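You operate a simulated robot arm through the tools that you are given. There is no shell and no other tool.

The job below is to be done with a simulated robot arm. You get a single attempt, and the scene is never put back.

TASK
Check the plums can with the steel ring and the yellow gate, then sort it.
Fine: steel ring first, then the yellow gate; good tray only if both displays read GOOD, else the fault tray; the gate ends swung aside. Set down upright: what you pick out.
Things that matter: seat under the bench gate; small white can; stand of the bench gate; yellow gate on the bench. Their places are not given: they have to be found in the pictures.

The check looks at the end state, three seconds after you hand in, the way a careful person would. Anything else that was tipped, shoved, dropped, spilled or broken makes it a failure.

THE ROBOT
A 7-joint arm with a two-finger parallel gripper, fixed in place. Base frame: the origin is on the floor under the middle of its stand, x ahead of it, y to its left, z up; the work surface is at about z = 900. Units: mm, degrees, N and s.
It reaches about 1112 mm from its shoulder. Its first joint turns from -166.0 to 166.0 degrees. Payload 3.43 kg.
The tool frame sits at the grasp point between the pads (the TCP): z along the fingers, y along the line on which they close. The tips reach 34 mm beyond it. The gripper opens to 128 mm. The fingers are 24 mm wide and 12 mm thick; the gripper's body (48 by 130 mm) begins 96 mm behind the TCP.
Orientation is told as [roll, pitch, yaw] about the base's x, y, z axes, in that order, counted from this pose: with the fingers straight down and closing along the base's y, the tool's x points along the base's -x, its y along +y and its z along -z.

THE INTERFACE
- The arm moves only by the tool servo_tool. Its argument "series" is a list that holds one entry, the list of rows, each a list of 7 numbers: the shift along the tool's x, y, z in mm, then the turn, a rotation vector about the tool's x, y, z in degrees, then the finger opening in mm, from 0 to 128. In form: [[[dx, dy, dz, wx, wy, wz, claw], ...]]. A call has 1 to 20 rows; each row is the pose to reach, as a shift and turn from the pose commanded when the call began, along the tool's axes at that moment. Each row takes 0.2 s and may step no farther than 50 mm and 8.6 degrees from the row before; otherwise, or with a gripper value out of range, the whole call is refused. A pose out of reach is approached as far as the arm can. The call stops where the force on the tool passes 90 N (or 10 N more than at its start, if that is more) or the arm is blocked; 0.2 s more then pass. Each finger travels about 153 mm/s and halts on what it meets, pressing with about 32 N; the grip force reading is that of the motor and also rises with nothing between the fingers. The clock runs only during rows and for 0.2 s after the last one: add rows that repeat a pose to give the fingers time. The reply holds the time, the measured pose of the TCP, the force on the tool along the base axes, the opening and the grip force, in the units named above and with some noise, with the torque about the TCP (base axes, N m) and any sound that the robot's microphone picked up.
- Cameras (640 x 400 px; columns grow to the right, rows downward): "scene" is fixed at [402, 501.2, 1655.9]; the picture's right is [-0.77, -0.64, 0.00], its down [-0.54, 0.65, -0.53] and it looks along [0.34, -0.41, -0.84] (base axes); focal length 270 px, centre (320, 200). "wrist" rides on the gripper at [76, -11, -160] in the tool frame; the picture's right is [0.15, 0.99, 0.00], its down [-0.88, 0.13, -0.46] and it looks along [-0.45, 0.07, 0.89] (tool axes); focal length 234 px, centre (320, 200).
- grab_frame(camera): a new picture of that camera. It takes no simulated time.
- point_at(camera, pixels): there is no depth. For up to 12 entries [column, row, z] of the newest picture of that camera ("zoom" is the newest enlarged one), the place [x, y] in the base frame at which the ray of that pixel passes the height z, good to about 2 mm. It takes no simulated time.
- inspect(camera, box): a new picture of the part [left, top, right, bottom] of that camera's present view, enlarged. It takes no simulated time.
- job_done(): hands the job in; it is judged then, once.

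Open the gripper and draw the arm clear of the work before you hand the job in, unless the task says otherwise.

The tools are called as a command line: name --argument value ..., lists and objects as JSON in quotes. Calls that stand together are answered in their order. servo_tool: Moves the arm, as the interface text tells. Its arguments: {"type":"object","properties":{"series":{"type":"array"}},"required":["series"]} The other tools are called the same way: grab_frame (camera) takes a picture; point_at (camera, pixels) gives the place at which the rays of pixels pass given heights; inspect (camera, box) takes an enlarged picture of a part of a camera's view; job_done () hands the job in.

At the start:

```text
time: 0.0
tcp_pos: [582.9, 130.5, 1326.5]
orientation: [-0.1, 0.0, -0.1]
contact_force: [-0.1, -0.4, -1.4]
ft_torque: [-0.01, 0.0, 0.02]
finger_gap: 128.1
gripper_force: 0.0
```

scene: 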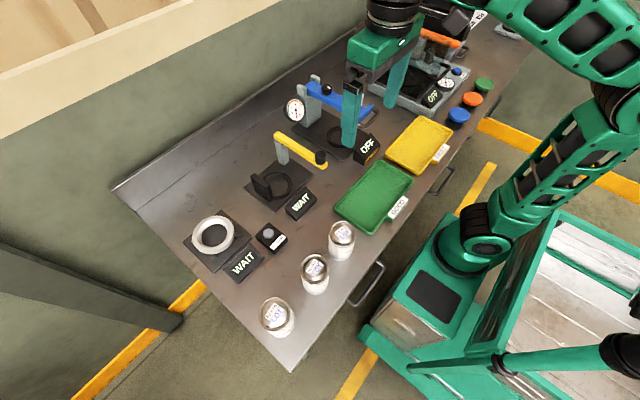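
wrist: 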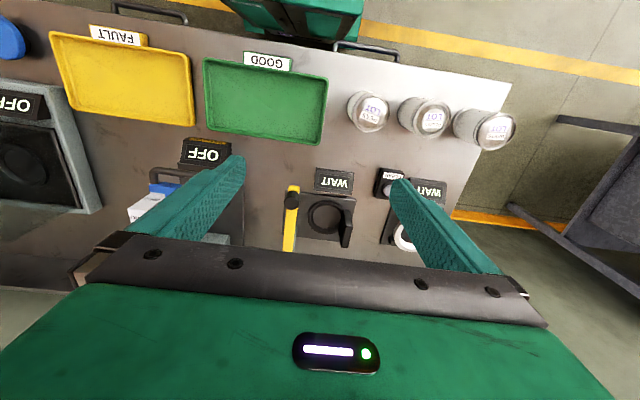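

The scene shows three small white cans near (341,240), (315,274), (277,317), a steel ring near (212,235), and a yellow gate near (300,150). I'll zoom in on each to read labels and understand the layout.

inspect --camera "scene" --box '[240, 210, 370, 345]'

inspect --camera "scene" --box '[170, 190, 310, 290]'

inspect --camera "scene" --box '[230, 110, 350, 220]'

inspect --camera "wrist" --box '[330, 80, 530, 160]'

inspect --camera "wrist" --box '[260, 150, 460, 260]'

```text
2.96 times, centred on (305, 278) of scene
```

zoom: 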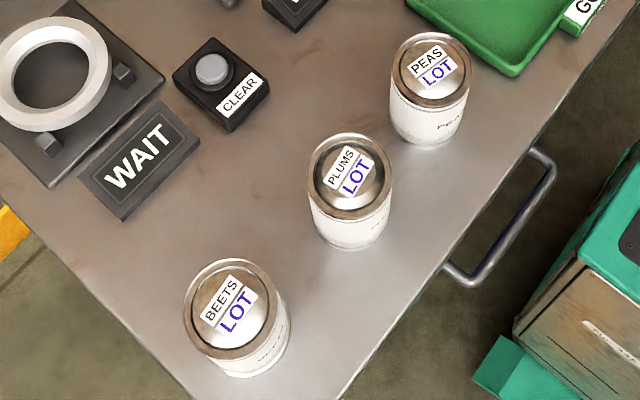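

```text
4.00 times, centred on (240, 240) of scene
```

zoom: 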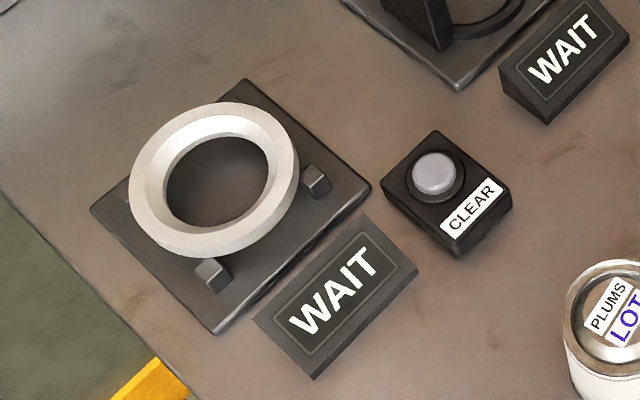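

```text
3.64 times, centred on (290, 165) of scene
```

zoom: 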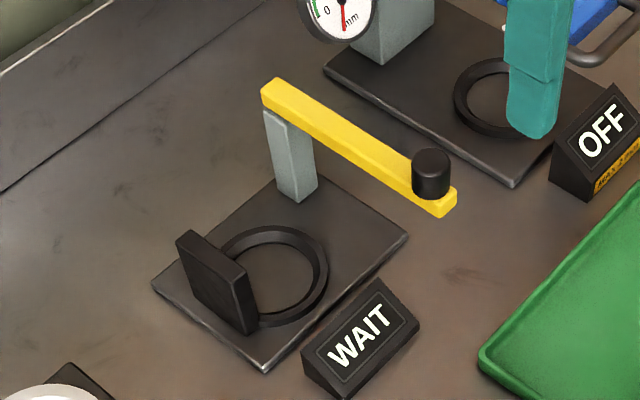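

```text
3.20 times, centred on (430, 120) of wrist
```

zoom: 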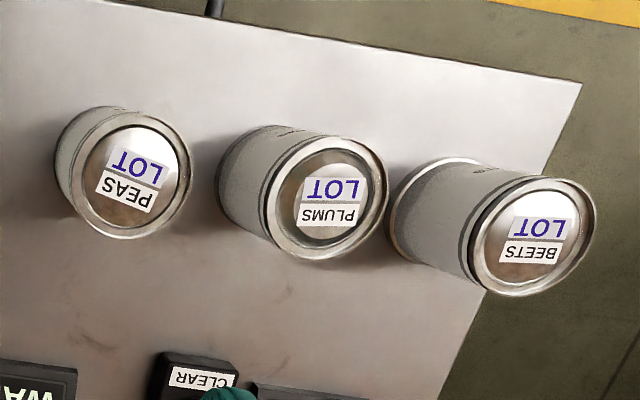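

```text
3.20 times, centred on (360, 205) of wrist
```

zoom: 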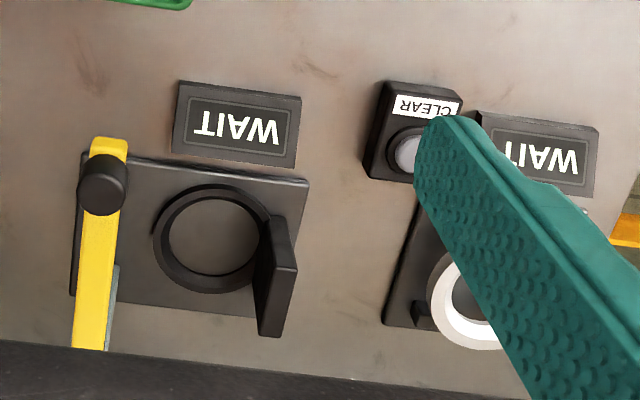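

The lids read PEAS, PLUMS (middle), BEETS. I take fresh frames and find the coordinates of the can, ring, gate and displays.

grab_frame --camera "scene"

inspect --camera "scene" --box '[285, 240, 345, 300]'

point_at --camera "scene" --pixels '[[315, 268, 985], [315, 268, 975], [341, 232, 980], [275, 306, 980], [212, 234, 920], [212, 234, 910], [280, 185, 905], [281, 136, 1000], [325, 167, 1000], [292, 372, 900], [112, 188, 900], [270, 231, 930]]'

```text
taken
```

scene: 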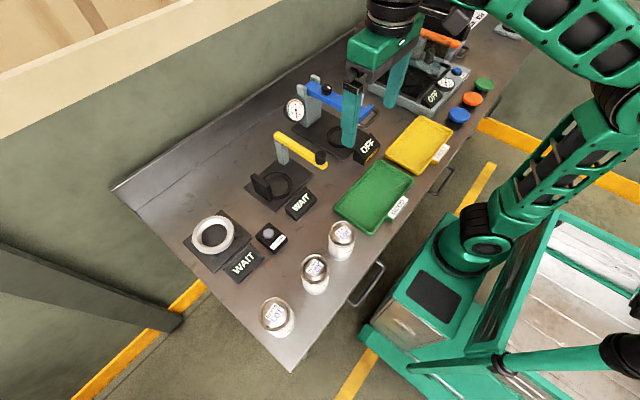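

```text
6.67 times, centred on (315, 270) of scene
```

zoom: 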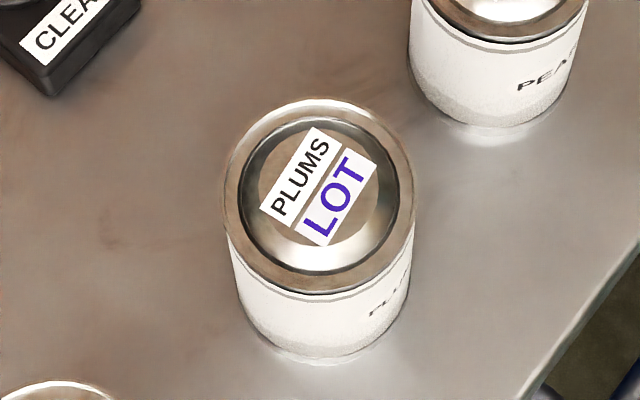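

```text
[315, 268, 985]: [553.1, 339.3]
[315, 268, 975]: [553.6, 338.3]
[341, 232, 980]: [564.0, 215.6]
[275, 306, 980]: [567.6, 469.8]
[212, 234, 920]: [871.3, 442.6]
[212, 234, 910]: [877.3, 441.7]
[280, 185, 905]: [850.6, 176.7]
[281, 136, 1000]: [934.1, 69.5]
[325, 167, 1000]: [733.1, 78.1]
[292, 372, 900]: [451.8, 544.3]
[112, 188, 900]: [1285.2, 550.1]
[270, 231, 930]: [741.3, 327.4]
```

The plums can is the middle one at about (553,339). I'll move the arm high above the work over the cans to get a closer wrist view.

servo_tool --series '[[[14, 35, 12, 0, 0, 0, 128], [28, 70, 24, 0, 0, 0, 128], [42, 105, 36, 0, 0, 0, 128], [56, 140, 48, 0, 0, 0, 128], [70, 175, 60, 0, 0, 0, 128], [84, 210, 72, 0, 0, 0, 128]]]'

grab_frame --camera "wrist"

grab_frame --camera "scene"

```text
time: 1.4
tcp_pos: [481.7, 339.2, 1260.9]
orientation: [0.1, -0.6, 0.1]
contact_force: [-0.6, -0.4, 0.4]
ft_torque: [0.05, -0.02, 0.01]
finger_gap: 128.0
gripper_force: 0.0
```

```text
taken
```

wrist: 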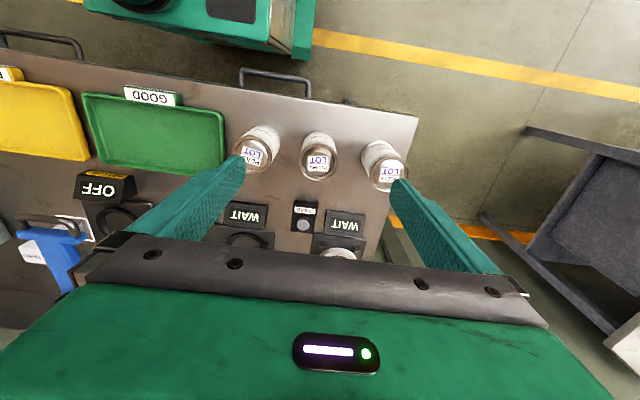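

```text
taken
```

scene: 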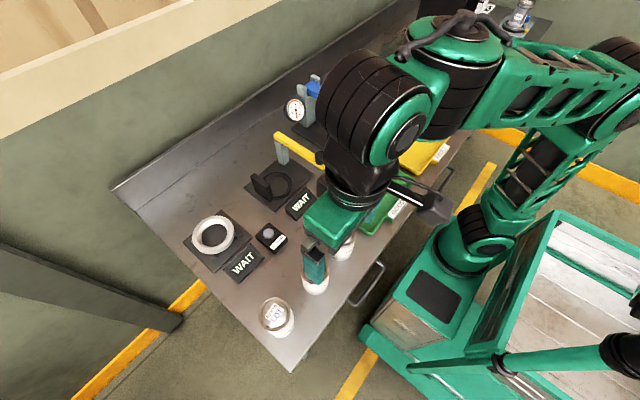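

The measured x (481.7) differs from the commanded ~499; I'll hold a moment to see whether it settles, and take a zoomed wrist view.

servo_tool --series '[[[0, 0, 0, 0, 0, 0, 128], [0, 0, 0, 0, 0, 0, 128], [0, 0, 0, 0, 0, 0, 128]]]'

inspect --camera "wrist" --box '[220, 110, 420, 235]'

```text
time: 2.2
tcp_pos: [483.1, 339.7, 1261.0]
orientation: [0.0, -0.7, 0.0]
contact_force: [-0.1, -0.2, 0.9]
ft_torque: [-0.01, 0.0, 0.02]
finger_gap: 127.9
gripper_force: 0.0
```

```text
3.20 times, centred on (320, 172) of wrist
```

zoom: 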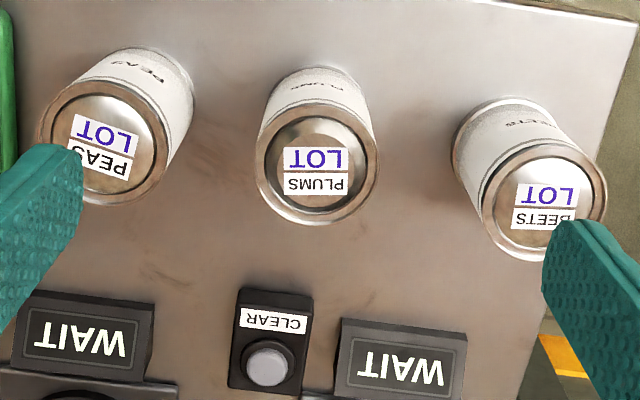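

I triangulate the plums lid centre: wrist-zoom pixel about (318,164), scene pixel about (314.9,269.2), plus other features.

point_at --camera "zoom" --pixels '[[318, 164, 960], [318, 164, 980], [318, 164, 1000], [318, 164, 1020], [256, 160, 980], [379, 168, 980], [268, 366, 930], [268, 366, 920], [546, 198, 980], [106, 141, 980]]'

point_at --camera "scene" --pixels '[[314.9, 269.2, 960], [314.9, 269.2, 980], [314.9, 269.2, 1000], [314.9, 269.2, 1020], [269, 232, 920], [269, 232, 930]]'

```text
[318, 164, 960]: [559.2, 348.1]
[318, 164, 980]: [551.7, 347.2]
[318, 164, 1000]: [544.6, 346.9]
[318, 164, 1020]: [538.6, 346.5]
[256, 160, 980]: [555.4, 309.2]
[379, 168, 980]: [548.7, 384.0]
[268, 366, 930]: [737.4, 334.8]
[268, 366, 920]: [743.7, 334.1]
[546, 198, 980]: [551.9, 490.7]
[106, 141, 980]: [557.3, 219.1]
```

```text
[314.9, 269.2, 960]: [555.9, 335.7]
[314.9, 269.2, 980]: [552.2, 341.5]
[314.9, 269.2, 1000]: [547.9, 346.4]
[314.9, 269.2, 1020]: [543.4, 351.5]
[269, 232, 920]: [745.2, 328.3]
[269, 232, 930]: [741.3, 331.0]
```

The plums can's lid is at about (548,346), z≈995-1000, diameter ≈75 mm. Next I look at the steel ring up close from above.

servo_tool --series '[[[-36, 14, 14, 0, 0, 0, 128], [-72, 28, 28, 0, 0, 0, 128], [-108, 42, 42, 0, 0, 0, 128], [-144, 56, 56, 0, 0, 0, 128], [-180, 70, 70, 0, 0, 0, 128], [-216, 84, 84, 0, 0, 0, 128], [-216, 84, 84, 0, 0, 0, 128]]]'

grab_frame --camera "wrist"

```text
time: 3.8
tcp_pos: [699.2, 424.2, 1179.4]
orientation: [0.1, -0.7, 0.0]
contact_force: [-0.2, 0.5, 0.6]
ft_torque: [0.0, -0.02, -0.01]
finger_gap: 127.9
gripper_force: 0.0
```

```text
taken
```

wrist: 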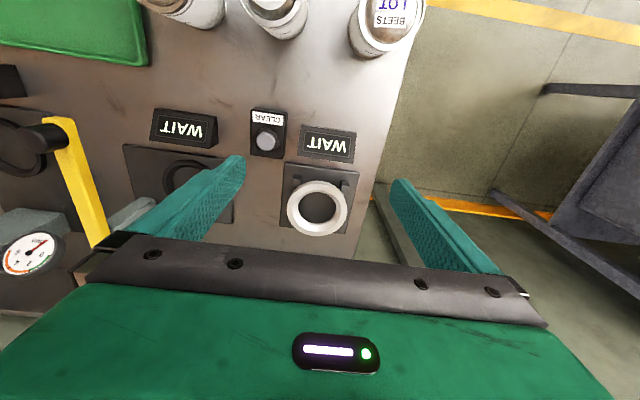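

The arm tracked well here. I'll zoom on the ring at (318,207) and on the yellow gate.

inspect --camera "wrist" --box '[240, 90, 400, 250]'

inspect --camera "wrist" --box '[0, 90, 260, 280]'

grab_frame --camera "scene"

```text
2.50 times, centred on (320, 170) of wrist
```

zoom: 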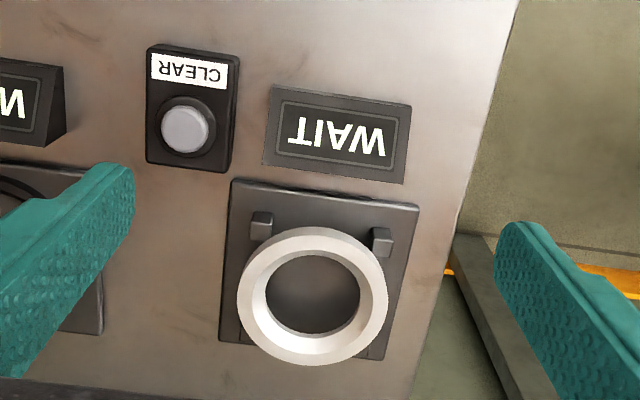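

```text
2.11 times, centred on (130, 185) of wrist
```

zoom: 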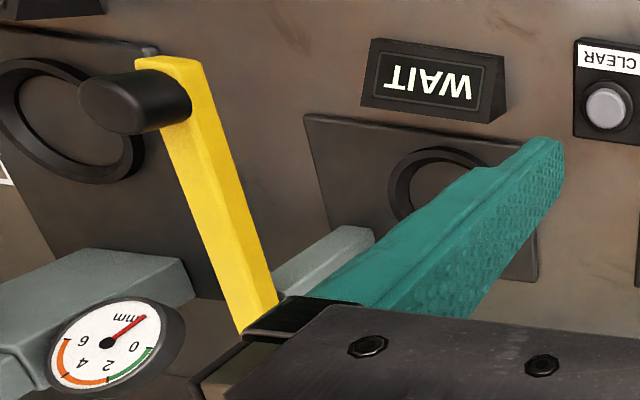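

```text
taken
```

scene: 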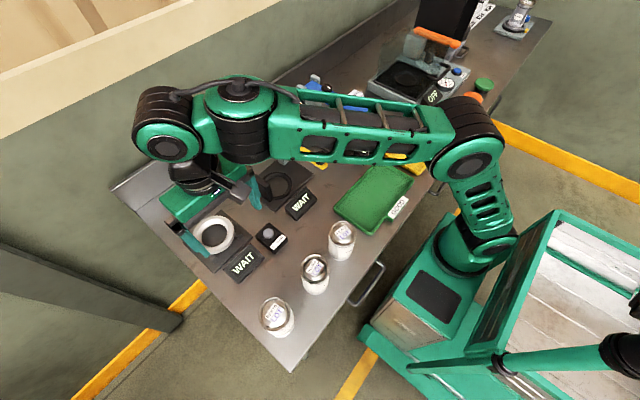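

The ring has a conical mouth and two small posts on its plate; I'll triangulate its height and diameters using wrist pixels (317,208) and scene pixel (213.5,234.5).

point_at --camera "wrist" --pixels '[[317.2, 208.4, 910], [317.2, 208.4, 930], [317.2, 208.4, 950], [317.2, 208.4, 970], [286.8, 208, 930], [347.6, 211, 930], [298, 208, 920], [336.4, 210, 920], [284.8, 162.5, 905], [376, 172.5, 905]]'

point_at --camera "scene" --pixels '[[213.5, 234.5, 910], [213.5, 234.5, 930], [213.5, 234.5, 950], [213.5, 234.5, 970]]'

inspect --camera "wrist" --box '[275, 150, 365, 245]'

inspect --camera "scene" --box '[180, 200, 260, 280]'

```text
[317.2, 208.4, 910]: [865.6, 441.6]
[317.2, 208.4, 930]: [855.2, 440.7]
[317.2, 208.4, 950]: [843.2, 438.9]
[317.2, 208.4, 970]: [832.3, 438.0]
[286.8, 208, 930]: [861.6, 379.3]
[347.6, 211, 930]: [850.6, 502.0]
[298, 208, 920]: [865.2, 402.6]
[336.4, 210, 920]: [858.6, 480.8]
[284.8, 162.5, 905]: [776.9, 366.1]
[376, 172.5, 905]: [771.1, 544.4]
```

```text
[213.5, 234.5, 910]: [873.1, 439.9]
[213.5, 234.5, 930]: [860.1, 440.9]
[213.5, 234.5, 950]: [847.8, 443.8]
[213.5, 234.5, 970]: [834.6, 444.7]
```

```text
4.21 times, centred on (320, 198) of wrist
```

zoom: 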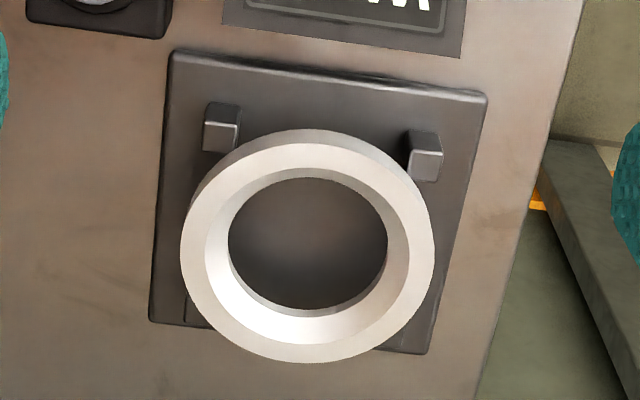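

```text
5.00 times, centred on (220, 240) of scene
```

zoom: 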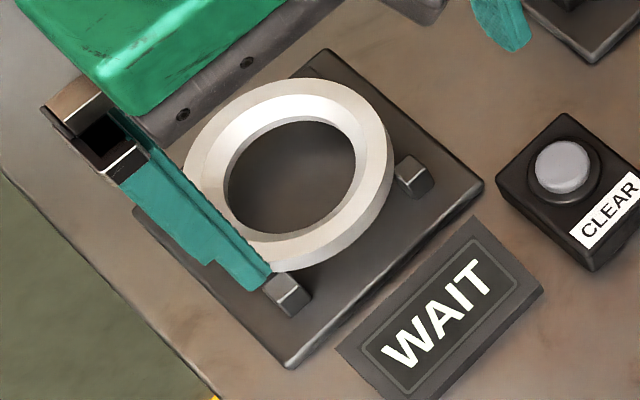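

Height is ill-conditioned from these similar views, so I'll tilt the tool forward (fingers pointing ahead) to get a lower-angle wrist view of the ring and gate.

servo_tool --series '[[[15, 0, 20, 0, -7.5, 0, 128], [30, 0, 40, 0, -15, 0, 128], [45, 0, 60, 0, -22.5, 0, 128], [60, 0, 75, 0, -30, 0, 128], [60, 0, 75, 0, -35, 0, 128], [60, 0, 75, 0, -35, 0, 128]]]'

grab_frame --camera "wrist"

inspect --camera "wrist" --box '[240, 100, 400, 250]'

```text
time: 5.2
tcp_pos: [643.1, 423.6, 1104.1]
orientation: [0.1, -35.7, -0.1]
contact_force: [0.0, 1.0, -0.5]
ft_torque: [-0.04, 0.0, 0.01]
finger_gap: 128.2
gripper_force: 0.0
```

```text
taken
```

wrist: 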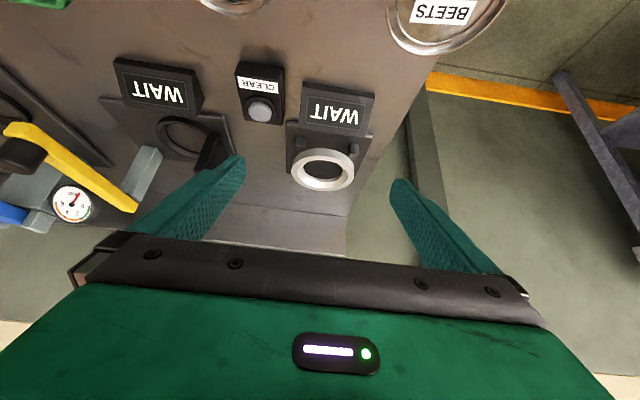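

```text
2.67 times, centred on (320, 175) of wrist
```

zoom: 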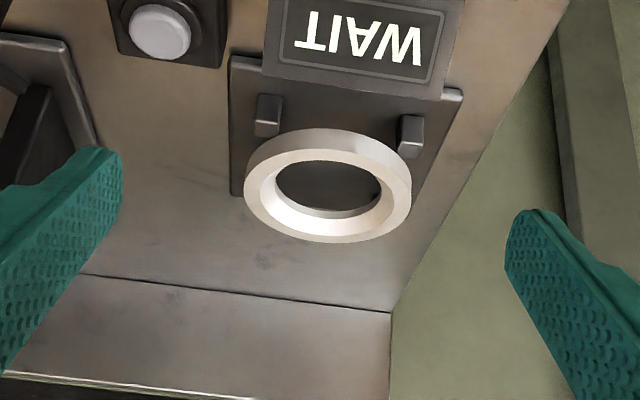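

The ring looks raised above its plate. I'll tilt further to see the profile nearly from the side.

servo_tool --series '[[[7, 0, -1, 0, -7.5, 0, 128], [15, 0, -2, 0, -15, 0, 128], [22, 0, -4, 0, -22, 0, 128], [22, 0, -4, 0, -22, 0, 128]]]'

grab_frame --camera "wrist"

inspect --camera "wrist" --box '[240, 60, 400, 220]'

inspect --camera "wrist" --box '[0, 40, 260, 200]'

```text
time: 6.2
tcp_pos: [623.9, 422.4, 1097.5]
orientation: [0.8, -57.6, -0.9]
contact_force: [-0.1, -0.2, 1.0]
ft_torque: [-0.01, -0.03, 0.01]
finger_gap: 128.0
gripper_force: 0.0
```

```text
taken
```

wrist: 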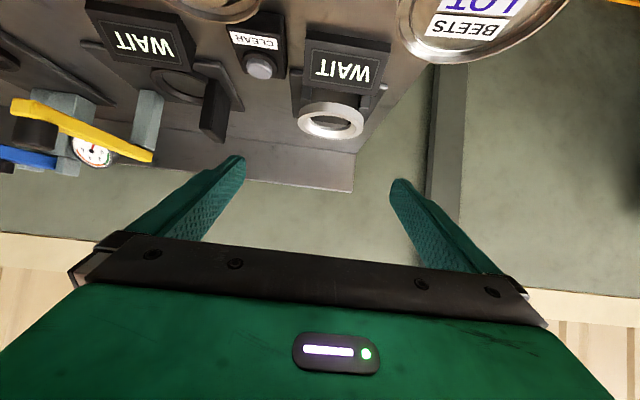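

```text
2.50 times, centred on (320, 140) of wrist
```

zoom: 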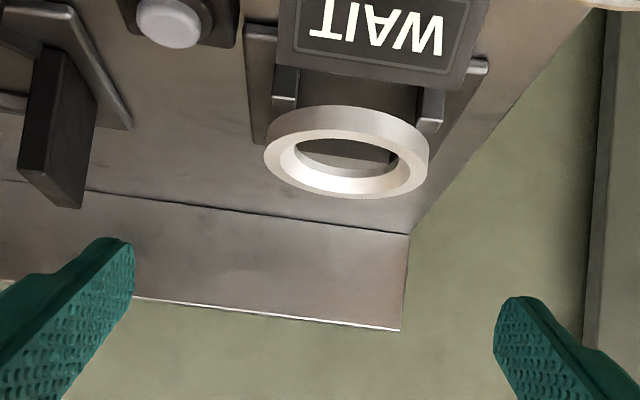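

```text
2.46 times, centred on (130, 120) of wrist
```

zoom: 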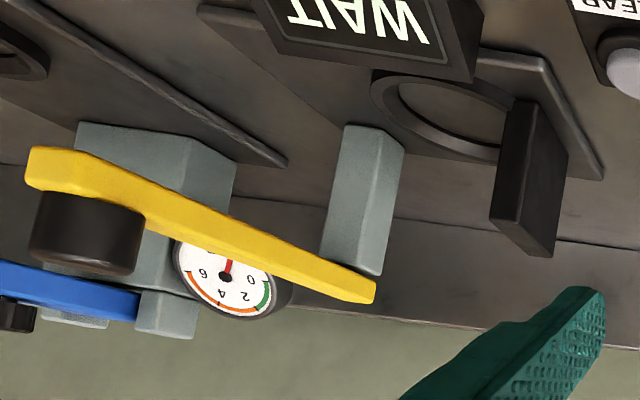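

I triangulate the ring's top centre from this low view: zoom (346,164) → wrist pixel (330.4,125.6), and also the gate's features.

point_at --camera "wrist" --pixels '[[330.4, 125.6, 920], [330.4, 125.6, 940], [330.4, 125.6, 960], [330.4, 125.6, 980], [308, 106, 905], [364, 96, 905], [150, 157, 1040], [150, 157, 1020], [22, 103, 1000], [22, 103, 1020], [230, 100, 905]]'

point_at --camera "scene" --pixels '[[213.5, 234.5, 920], [213.5, 234.5, 930], [213.5, 234.5, 940], [213.5, 234.5, 950], [213.5, 234.5, 960]]'

```text
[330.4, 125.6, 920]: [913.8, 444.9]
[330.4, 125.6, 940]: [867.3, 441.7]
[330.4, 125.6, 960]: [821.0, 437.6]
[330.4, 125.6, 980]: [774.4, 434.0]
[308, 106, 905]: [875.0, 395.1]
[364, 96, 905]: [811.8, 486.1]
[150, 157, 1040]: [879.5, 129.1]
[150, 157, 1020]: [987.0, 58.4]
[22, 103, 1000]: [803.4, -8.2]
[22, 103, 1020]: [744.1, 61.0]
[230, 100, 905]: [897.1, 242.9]
```

```text
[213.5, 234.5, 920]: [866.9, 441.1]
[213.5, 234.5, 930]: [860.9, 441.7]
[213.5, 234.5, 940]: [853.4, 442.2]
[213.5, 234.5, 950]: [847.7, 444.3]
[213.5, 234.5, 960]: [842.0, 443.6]
```

The ring top sits at about z≈948, centre ≈(847,441), outer ≈118 mm, throat ≈77 mm — so the can is lowered through it onto the plate. Now I go back to vertical and move above the yellow gate for a close look.

servo_tool --series '[[[-17, -34, -6, 0, 7.2, 0, 128], [-35, -68, -11, 0, 14.4, 0, 128], [-52, -102, -17, 0, 21.6, 0, 128], [-70, -136, -23, 0, 28.8, 0, 128], [-87, -170, -28, 0, 36, 0, 128], [-104, -204, -34, 0, 43.2, 0, 128], [-122, -238, -40, 0, 50.4, 0, 128], [-139, -272, -46, 0, 57.6, 0, 128], [-139, -272, -46, 0, 57.6, 0, 128]]]'

grab_frame --camera "wrist"

grab_frame --camera "scene"

```text
time: 8.2
tcp_pos: [661.1, 153.5, 1230.0]
orientation: [0.4, 0.2, 0.2]
contact_force: [1.0, -0.1, 0.0]
ft_torque: [0.05, 0.02, 0.02]
finger_gap: 128.0
gripper_force: 0.0
```

```text
taken
```

wrist: 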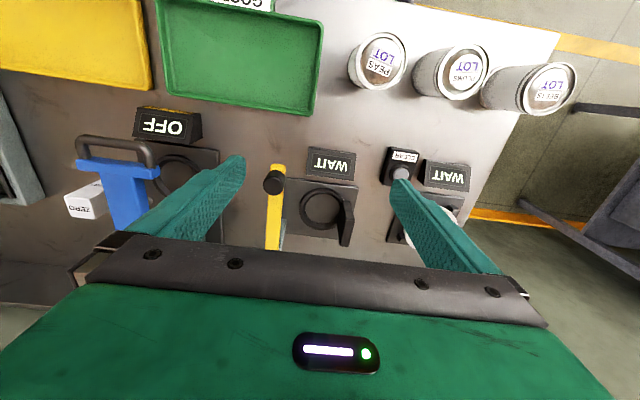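

```text
taken
```

scene: 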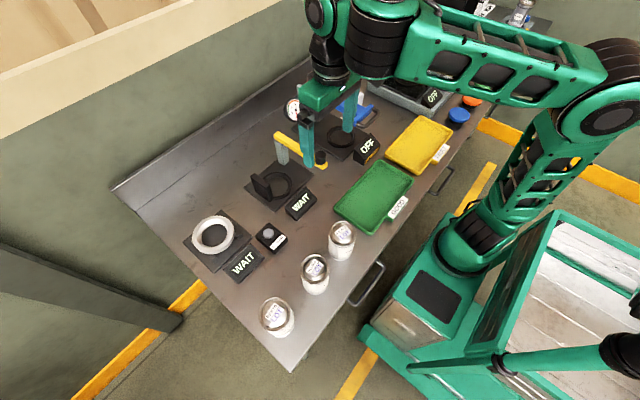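

The gate's pivot end is hidden behind the gripper body; I move forward about 110 mm to see the whole gate and stand.

servo_tool --series '[[[-40, -10, 0, 0, 0, 0, 128], [-80, -20, 0, 0, 0, 0, 128], [-120, -30, 0, 0, 0, 0, 128], [-120, -30, 0, 0, 0, 0, 128]]]'

grab_frame --camera "wrist"

inspect --camera "wrist" --box '[230, 100, 390, 250]'

```text
time: 9.2
tcp_pos: [776.7, 122.0, 1236.3]
orientation: [0.1, 0.0, 0.0]
contact_force: [0.7, 0.3, 1.0]
ft_torque: [-0.02, -0.03, -0.02]
finger_gap: 127.8
gripper_force: 0.1
```

```text
taken
```

wrist: 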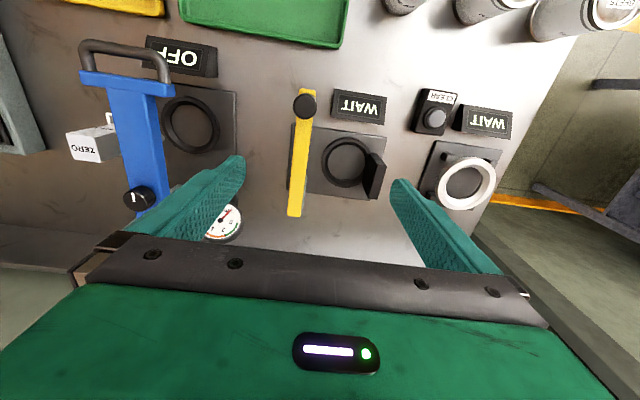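

```text
2.67 times, centred on (310, 175) of wrist
```

zoom: 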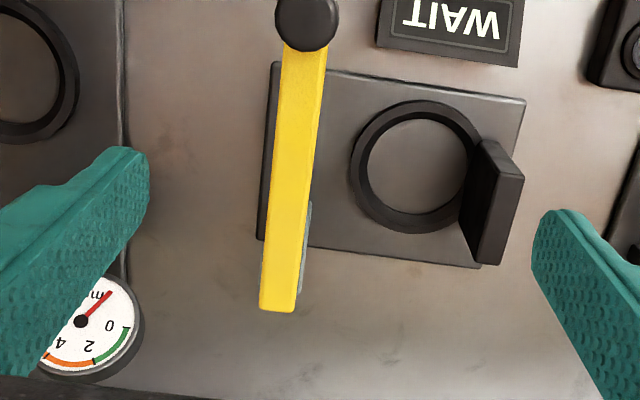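

The yellow gate bar runs from the far post (pivot end, zoom (277,310)) to the knob end near the robot (zoom (307,20)). I triangulate bar and knob heights with the scene view.

point_at --camera "zoom" --pixels '[[295, 312, 1000], [295, 312, 1020], [295, 312, 1040], [259, 308, 1020], [307, 20, 1000], [307, 20, 1020], [307, 20, 1040], [420, 165, 910], [353, 165, 910], [490, 170, 910], [275, 62, 905], [525, 100, 905]]'

inspect --camera "scene" --box '[250, 120, 350, 220]'

```text
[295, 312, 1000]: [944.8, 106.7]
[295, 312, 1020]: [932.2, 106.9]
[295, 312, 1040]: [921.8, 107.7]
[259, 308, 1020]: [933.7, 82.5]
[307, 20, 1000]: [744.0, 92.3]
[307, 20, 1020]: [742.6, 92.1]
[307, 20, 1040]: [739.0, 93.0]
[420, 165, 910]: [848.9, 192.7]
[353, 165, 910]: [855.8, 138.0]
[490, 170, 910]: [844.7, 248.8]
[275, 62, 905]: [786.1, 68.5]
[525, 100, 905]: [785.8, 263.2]
```

```text
4.00 times, centred on (300, 170) of scene
```

zoom: 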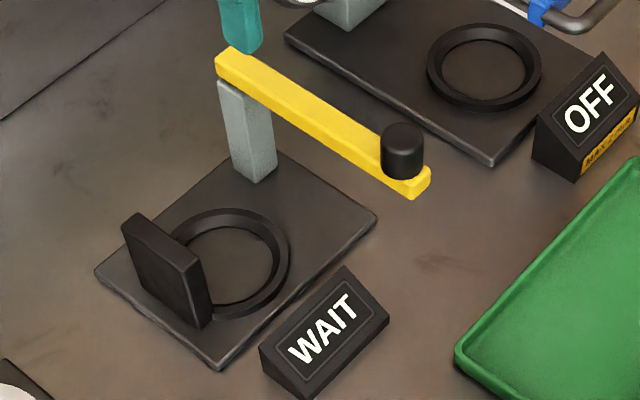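

The bar sits at z≈1030 with the knob on top, and the seat is at about (849,193) with a stop plate on its +y side. I now go above the plums can, turning the gripper to yaw +90 so that it closes along x (this keeps the fingers clear of neighbours and of the stop plate).

servo_tool --series '[[[21, 20, 8, 0, 0, -8.2, 128], [42, 41, 16, 0, 0, -16.4, 128], [62, 61, 23, 0, 0, -24.5, 128], [83, 81, 31, 0, 0, -32.7, 128], [104, 102, 39, 0, 0, -40.9, 128], [125, 122, 47, 0, 0, -49.1, 128], [146, 143, 55, 0, 0, -57.3, 128], [167, 163, 63, 0, 0, -65.5, 128], [187, 183, 70, 0, 0, -73.6, 128], [208, 204, 78, 0, 0, -81.8, 128], [229, 224, 86, 0, 0, -90, 128], [229, 224, 86, 0, 0, -90, 128], [229, 224, 86, 0, 0, -90, 128]]]'

grab_frame --camera "wrist"

grab_frame --camera "scene"

```text
time: 12.0
tcp_pos: [550.0, 348.0, 1151.6]
orientation: [0.0, -0.2, 90.1]
contact_force: [0.4, -0.6, -0.3]
ft_torque: [-0.01, 0.02, -0.01]
finger_gap: 127.9
gripper_force: 0.1
```

```text
taken
```

wrist: 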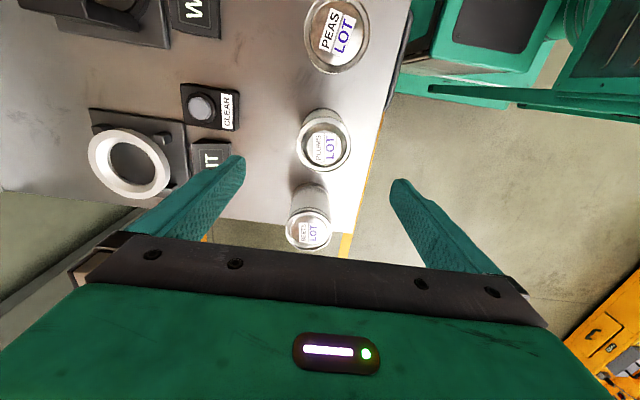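

```text
taken
```

scene: 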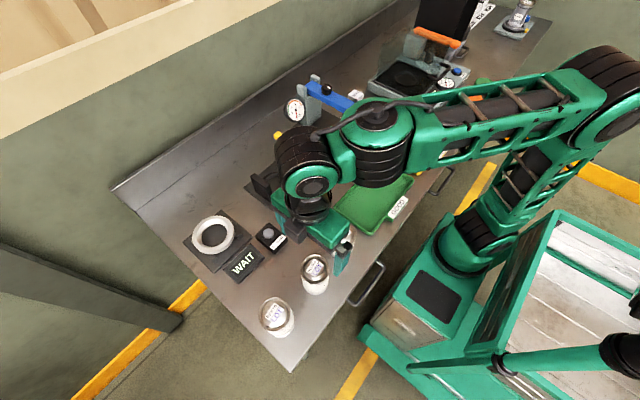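

The arm tracks well at yaw 90. I zoom on the plums can in both views to triangulate its centre with crossing rays.

inspect --camera "scene" --box '[285, 240, 345, 300]'

inspect --camera "wrist" --box '[280, 100, 370, 190]'

```text
6.67 times, centred on (315, 270) of scene
```

zoom: 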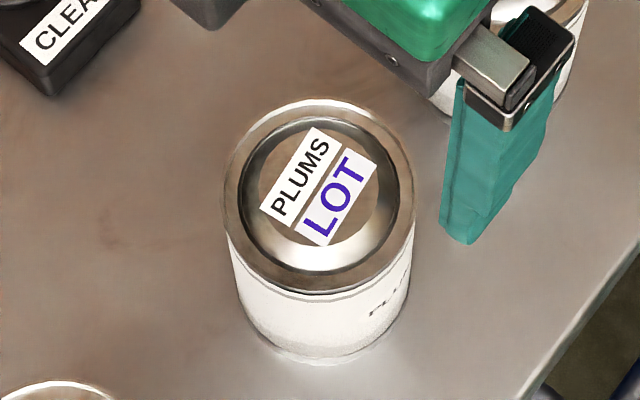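

```text
4.44 times, centred on (325, 145) of wrist
```

zoom: 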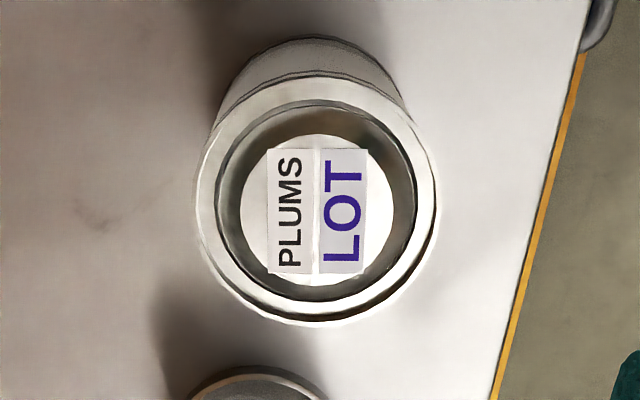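

Lid rim in the wrist zoom spans columns 194–436, rows 80–325, so the centre is about (315,203).

point_at --camera "zoom" --pixels '[[315, 203, 980], [315, 203, 990], [315, 203, 1000], [315, 203, 1010], [194, 200, 1000], [436, 205, 1000], [194, 200, 990], [436, 205, 990]]'

point_at --camera "scene" --pixels '[[314.9, 269.2, 980], [314.9, 269.2, 990], [314.9, 269.2, 1000], [314.9, 269.2, 1010]]'

```text
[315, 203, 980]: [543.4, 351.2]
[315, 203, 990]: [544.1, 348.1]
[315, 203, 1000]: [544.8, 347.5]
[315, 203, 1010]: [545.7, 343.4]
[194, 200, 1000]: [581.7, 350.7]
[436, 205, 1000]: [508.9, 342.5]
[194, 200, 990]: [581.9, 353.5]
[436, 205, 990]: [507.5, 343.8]
```

```text
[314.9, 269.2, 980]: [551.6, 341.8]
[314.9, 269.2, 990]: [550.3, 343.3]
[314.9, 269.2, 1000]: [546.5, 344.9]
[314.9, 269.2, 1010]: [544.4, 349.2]
```

The can centre is ≈(546,346), lid top ≈1002, diameter ≈73. I descend to TCP z≈986 straddling the can along x with fingers open.

servo_tool --series '[[[2, 4, 35, 0, 0, 0, 128], [2, 4, 70, 0, 0, 0, 128], [2, 4, 105, 0, 0, 0, 128], [2, 4, 125, 0, 0, 0, 128], [2, 4, 145, 0, 0, 0, 128], [2, 4, 165, 0, 0, 0, 128], [2, 4, 165, 0, 0, 0, 128]]]'

grab_frame --camera "wrist"

grab_frame --camera "scene"

```text
time: 13.6
tcp_pos: [545.6, 345.5, 985.4]
orientation: [-0.1, 0.0, 90.0]
contact_force: [-0.3, 1.4, -0.1]
ft_torque: [0.01, -0.04, 0.04]
finger_gap: 127.6
gripper_force: 0.0
```

```text
taken
```

wrist: 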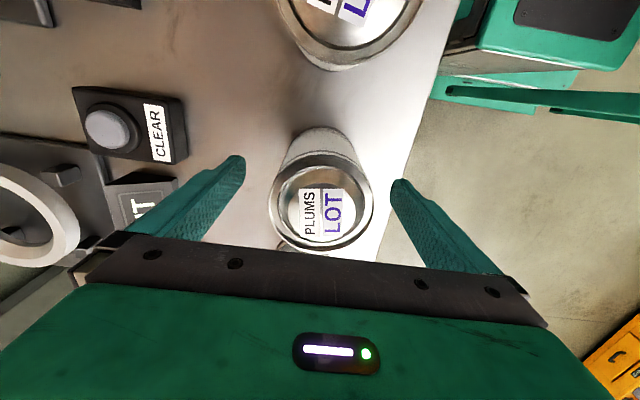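

```text
taken
```

scene: 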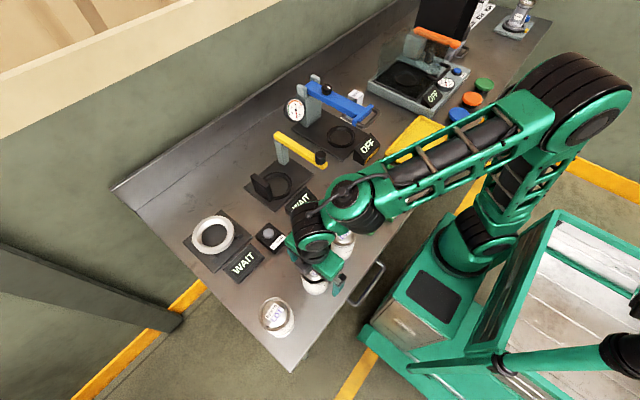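

The can lies between the fingers; I verify the lid centre relative to the TCP before closing.

inspect --camera "wrist" --box '[240, 120, 410, 260]'

point_at --camera "wrist" --pixels '[[321, 203, 1000], [321, 203, 1002], [268, 202, 1002], [374, 204, 1002]]'

```text
2.86 times, centred on (325, 190) of wrist
```

zoom: 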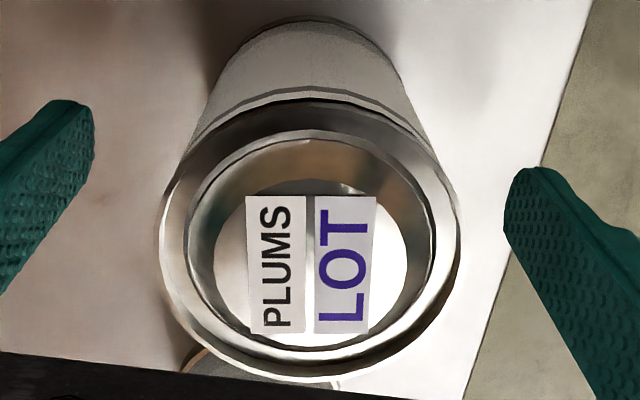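

```text
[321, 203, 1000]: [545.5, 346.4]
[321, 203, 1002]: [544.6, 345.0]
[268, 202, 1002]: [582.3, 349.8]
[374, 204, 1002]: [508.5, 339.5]
```

Centre is within about 1 mm of the TCP. I close on the can.

servo_tool --series '[[[0, 0, 0, 0, 0, 0, 100], [0, 0, 0, 0, 0, 0, 80], [0, 0, 0, 0, 0, 0, 60], [0, 0, 0, 0, 0, 0, 50], [0, 0, 0, 0, 0, 0, 50]]]'

```text
time: 14.8
tcp_pos: [545.2, 346.3, 985.6]
orientation: [-0.1, 0.0, 90.1]
contact_force: [-0.3, 0.1, 1.0]
ft_torque: [-0.06, 0.01, 0.01]
finger_gap: 72.4
gripper_force: 32.3
```

Gripped at 72.4 mm with 32 N. I lift the can straight up by about 120 mm.

servo_tool --series '[[[0, 0, -10, 0, 0, 0, 50], [0, 0, -40, 0, 0, 0, 50], [0, 0, -80, 0, 0, 0, 50], [0, 0, -120, 0, 0, 0, 50], [0, 0, -120, 0, 0, 0, 50]]]'

grab_frame --camera "wrist"

grab_frame --camera "scene"

```text
time: 16.0
tcp_pos: [545.3, 342.6, 1106.3]
orientation: [-0.2, 0.0, 90.0]
contact_force: [-0.2, 0.4, 0.7]
ft_torque: [-0.01, 0.01, 0.0]
finger_gap: 50.1
gripper_force: 0.1
```

```text
taken
```

wrist: 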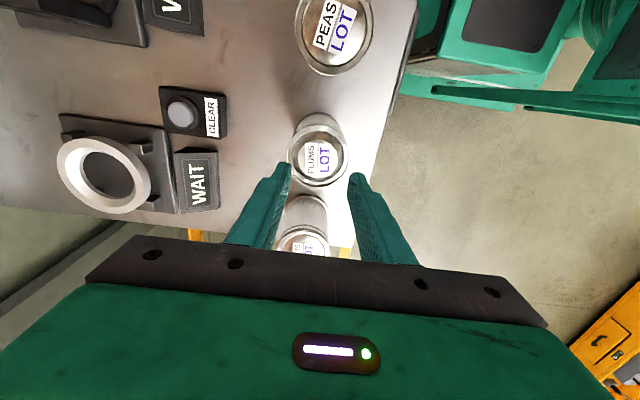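

```text
taken
```

scene: 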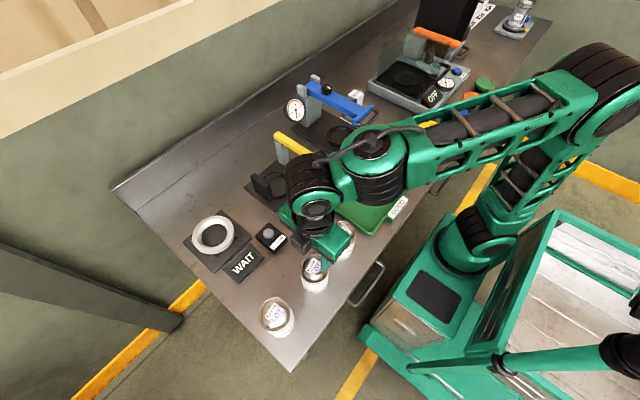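

The gap reads 50.1 with no force: the can slipped out and is still standing at (320,145) in the wrist view. I zoom to verify that it is upright and see why it slipped.

inspect --camera "wrist" --box '[270, 100, 370, 200]'

inspect --camera "scene" --box '[285, 240, 345, 300]'

```text
4.00 times, centred on (320, 150) of wrist
```

zoom: 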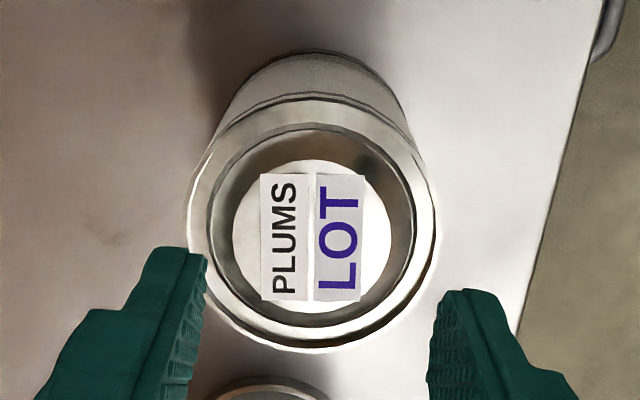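

```text
6.67 times, centred on (315, 270) of scene
```

zoom: 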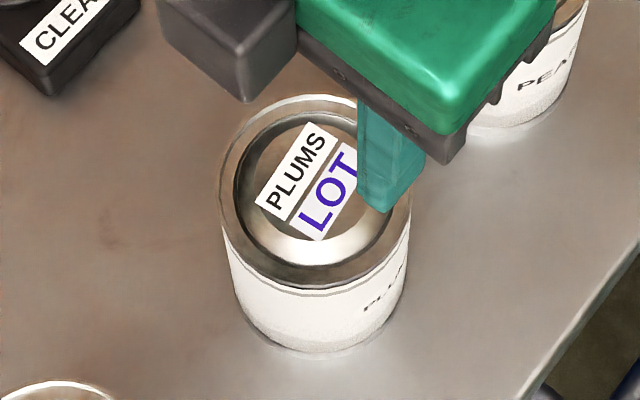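

The can is upright, just shifted slightly. I locate its centre again: wrist pixel about (318,156.5).

point_at --camera "wrist" --pixels '[[318, 156.5, 1000], [318, 156.5, 1002], [286.75, 156, 1002], [349.25, 158, 1002]]'

servo_tool --series '[[[0, 0, 0, 0, 0, 0, 80], [0, 0, 0, 0, 0, 0, 110], [0, 0, 0, 0, 0, 0, 128], [0, 0, 0, 0, 0, 0, 128]]]'

inspect --camera "wrist" --box '[220, 80, 420, 260]'

```text
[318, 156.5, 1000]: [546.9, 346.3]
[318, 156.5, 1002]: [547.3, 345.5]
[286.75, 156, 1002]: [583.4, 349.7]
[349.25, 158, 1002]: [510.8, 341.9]
```

```text
time: 17.0
tcp_pos: [543.8, 342.8, 1103.9]
orientation: [-0.2, -0.1, 90.0]
contact_force: [-1.4, 0.7, -0.4]
ft_torque: [0.0, -0.02, 0.05]
finger_gap: 128.0
gripper_force: 0.1
```

```text
2.22 times, centred on (320, 170) of wrist
```

zoom: 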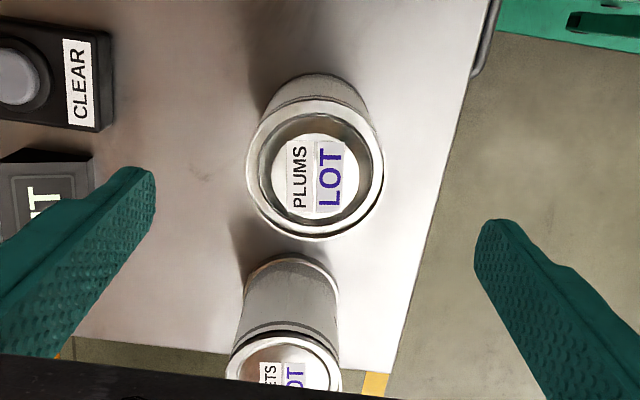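

Can centre ≈(547,346); TCP is at (544,343). I descend again, slightly lower this time (TCP z≈976), re-centred.

servo_tool --series '[[[-3, -3, 30, 0, 0, 0, 128], [-3, -3, 60, 0, 0, 0, 128], [-3, -3, 90, 0, 0, 0, 128], [-3, -3, 110, 0, 0, 0, 128], [-3, -3, 128, 0, 0, 0, 128], [-3, -3, 128, 0, 0, 0, 128]]]'

inspect --camera "wrist" --box '[220, 120, 420, 260]'

```text
time: 18.4
tcp_pos: [546.4, 346.4, 977.8]
orientation: [-0.1, 0.0, 90.0]
contact_force: [0.6, 0.6, -0.6]
ft_torque: [-0.01, 0.01, -0.02]
finger_gap: 127.9
gripper_force: 0.1
```

```text
2.86 times, centred on (320, 190) of wrist
```

zoom: 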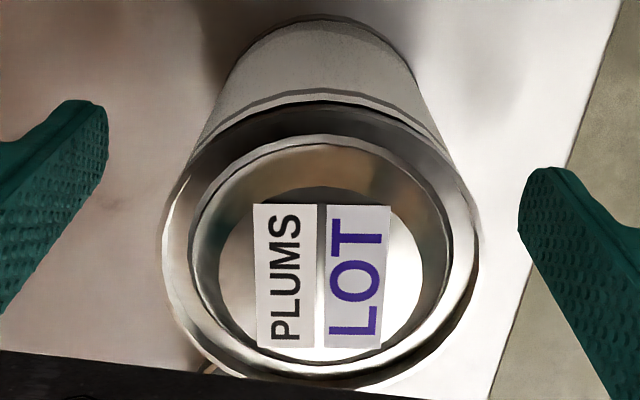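

I close again, hold, and lift very slowly (4 mm per row) to test the grip.

servo_tool --series '[[[0, 0, 0, 0, 0, 0, 100], [0, 0, 0, 0, 0, 0, 75], [0, 0, 0, 0, 0, 0, 50], [0, 0, 0, 0, 0, 0, 30], [0, 0, 0, 0, 0, 0, 30], [0, 0, 0, 0, 0, 0, 30]]]'

servo_tool --series '[[[0, 0, -2, 0, 0, 0, 30], [0, 0, -5, 0, 0, 0, 30], [0, 0, -8, 0, 0, 0, 30], [0, 0, -12, 0, 0, 0, 30]]]'

inspect --camera "scene" --box '[270, 225, 360, 315]'

```text
time: 19.8
tcp_pos: [547.5, 347.5, 977.7]
orientation: [-0.1, 0.1, 89.9]
contact_force: [-0.8, 0.6, 0.6]
ft_torque: [0.01, 0.1, -0.02]
finger_gap: 71.9
gripper_force: 31.7
```

```text
time: 20.8
tcp_pos: [547.0, 347.8, 989.1]
orientation: [-0.1, 0.0, 90.0]
contact_force: [-0.5, 1.0, -4.5]
ft_torque: [0.0, 0.0, 0.02]
finger_gap: 72.0
gripper_force: 31.7
```

```text
4.44 times, centred on (315, 270) of scene
```

zoom: 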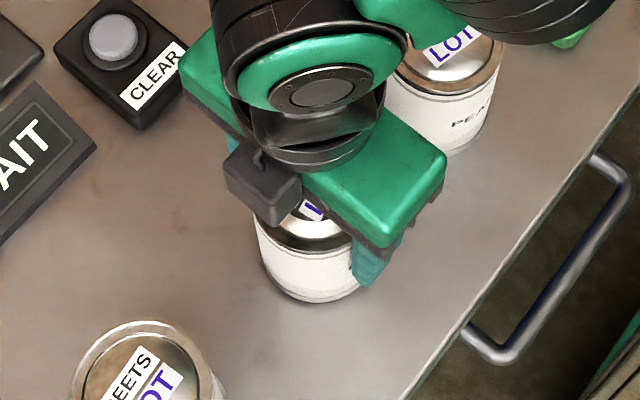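

Now the force is −4.5 N with the gap at 72.0: the can is being carried (≈0.45 kg). I keep lifting slowly and check for slip.

servo_tool --series '[[[0, 0, -5, 0, 0, 0, 30], [0, 0, -10, 0, 0, 0, 30], [0, 0, -16, 0, 0, 0, 30], [0, 0, -22, 0, 0, 0, 30], [0, 0, -28, 0, 0, 0, 30], [0, 0, -34, 0, 0, 0, 30], [0, 0, -40, 0, 0, 0, 30]]]'

grab_frame --camera "wrist"

inspect --camera "scene" --box '[270, 225, 360, 315]'

```text
time: 22.4
tcp_pos: [547.0, 347.8, 1029.5]
orientation: [-0.2, 0.1, 90.0]
contact_force: [0.3, -0.5, -3.7]
ft_torque: [0.01, 0.01, 0.0]
finger_gap: 72.4
gripper_force: 31.5
```

```text
taken
```

wrist: 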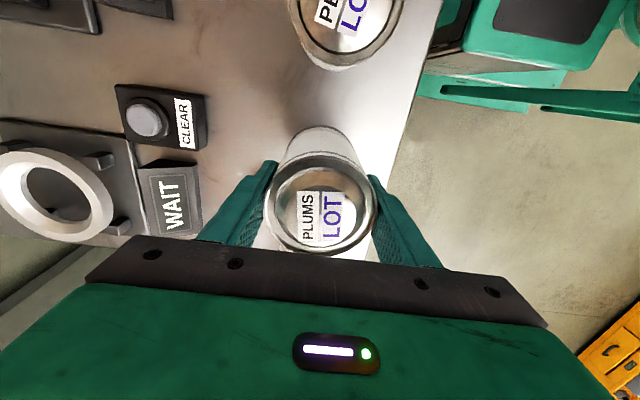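

```text
4.44 times, centred on (315, 270) of scene
```

zoom: 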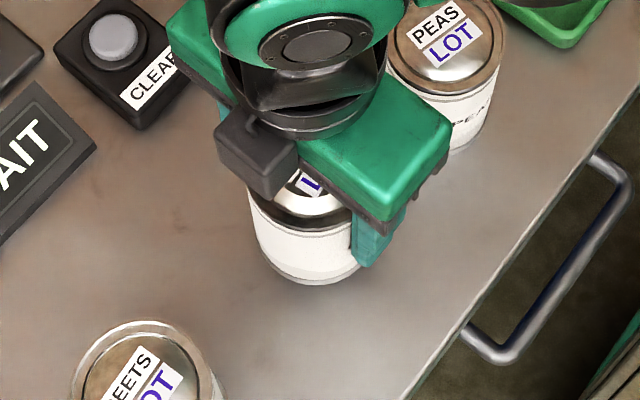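

The can is rising with the gripper. I compare the lid position in the wrist zoom to detect slow slipping.

inspect --camera "wrist" --box '[220, 120, 420, 260]'

servo_tool --series '[[[0, 0, 0, 0, 0, 0, 30], [0, 0, 0, 0, 0, 0, 30], [0, 0, 0, 0, 0, 0, 30], [0, 0, 0, 0, 0, 0, 30]]]'

inspect --camera "wrist" --box '[220, 120, 420, 260]'

```text
2.86 times, centred on (320, 190) of wrist
```

zoom: 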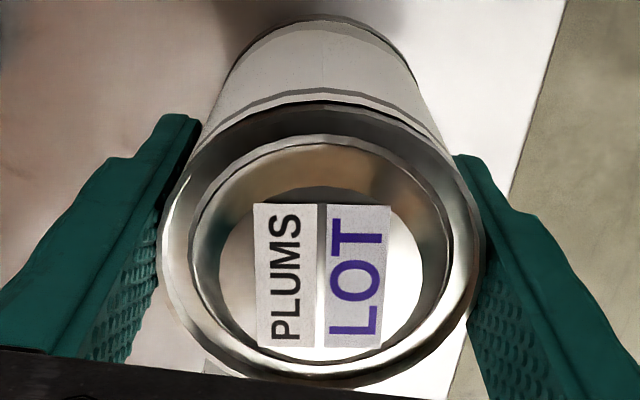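

```text
time: 23.4
tcp_pos: [547.4, 348.3, 1028.8]
orientation: [-0.1, 0.1, 90.0]
contact_force: [0.6, -1.4, -4.3]
ft_torque: [0.01, 0.02, -0.02]
finger_gap: 72.3
gripper_force: 31.7
```

```text
2.86 times, centred on (320, 190) of wrist
```

zoom: 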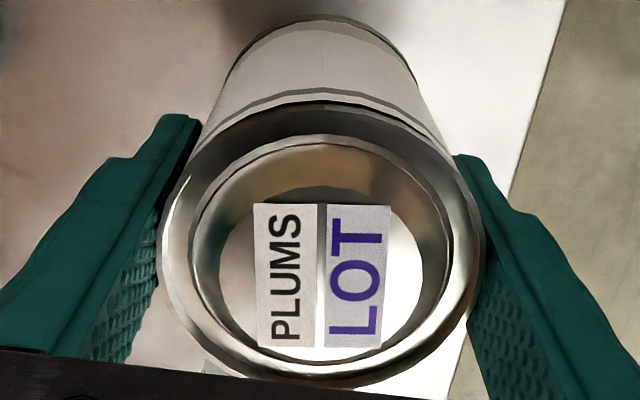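

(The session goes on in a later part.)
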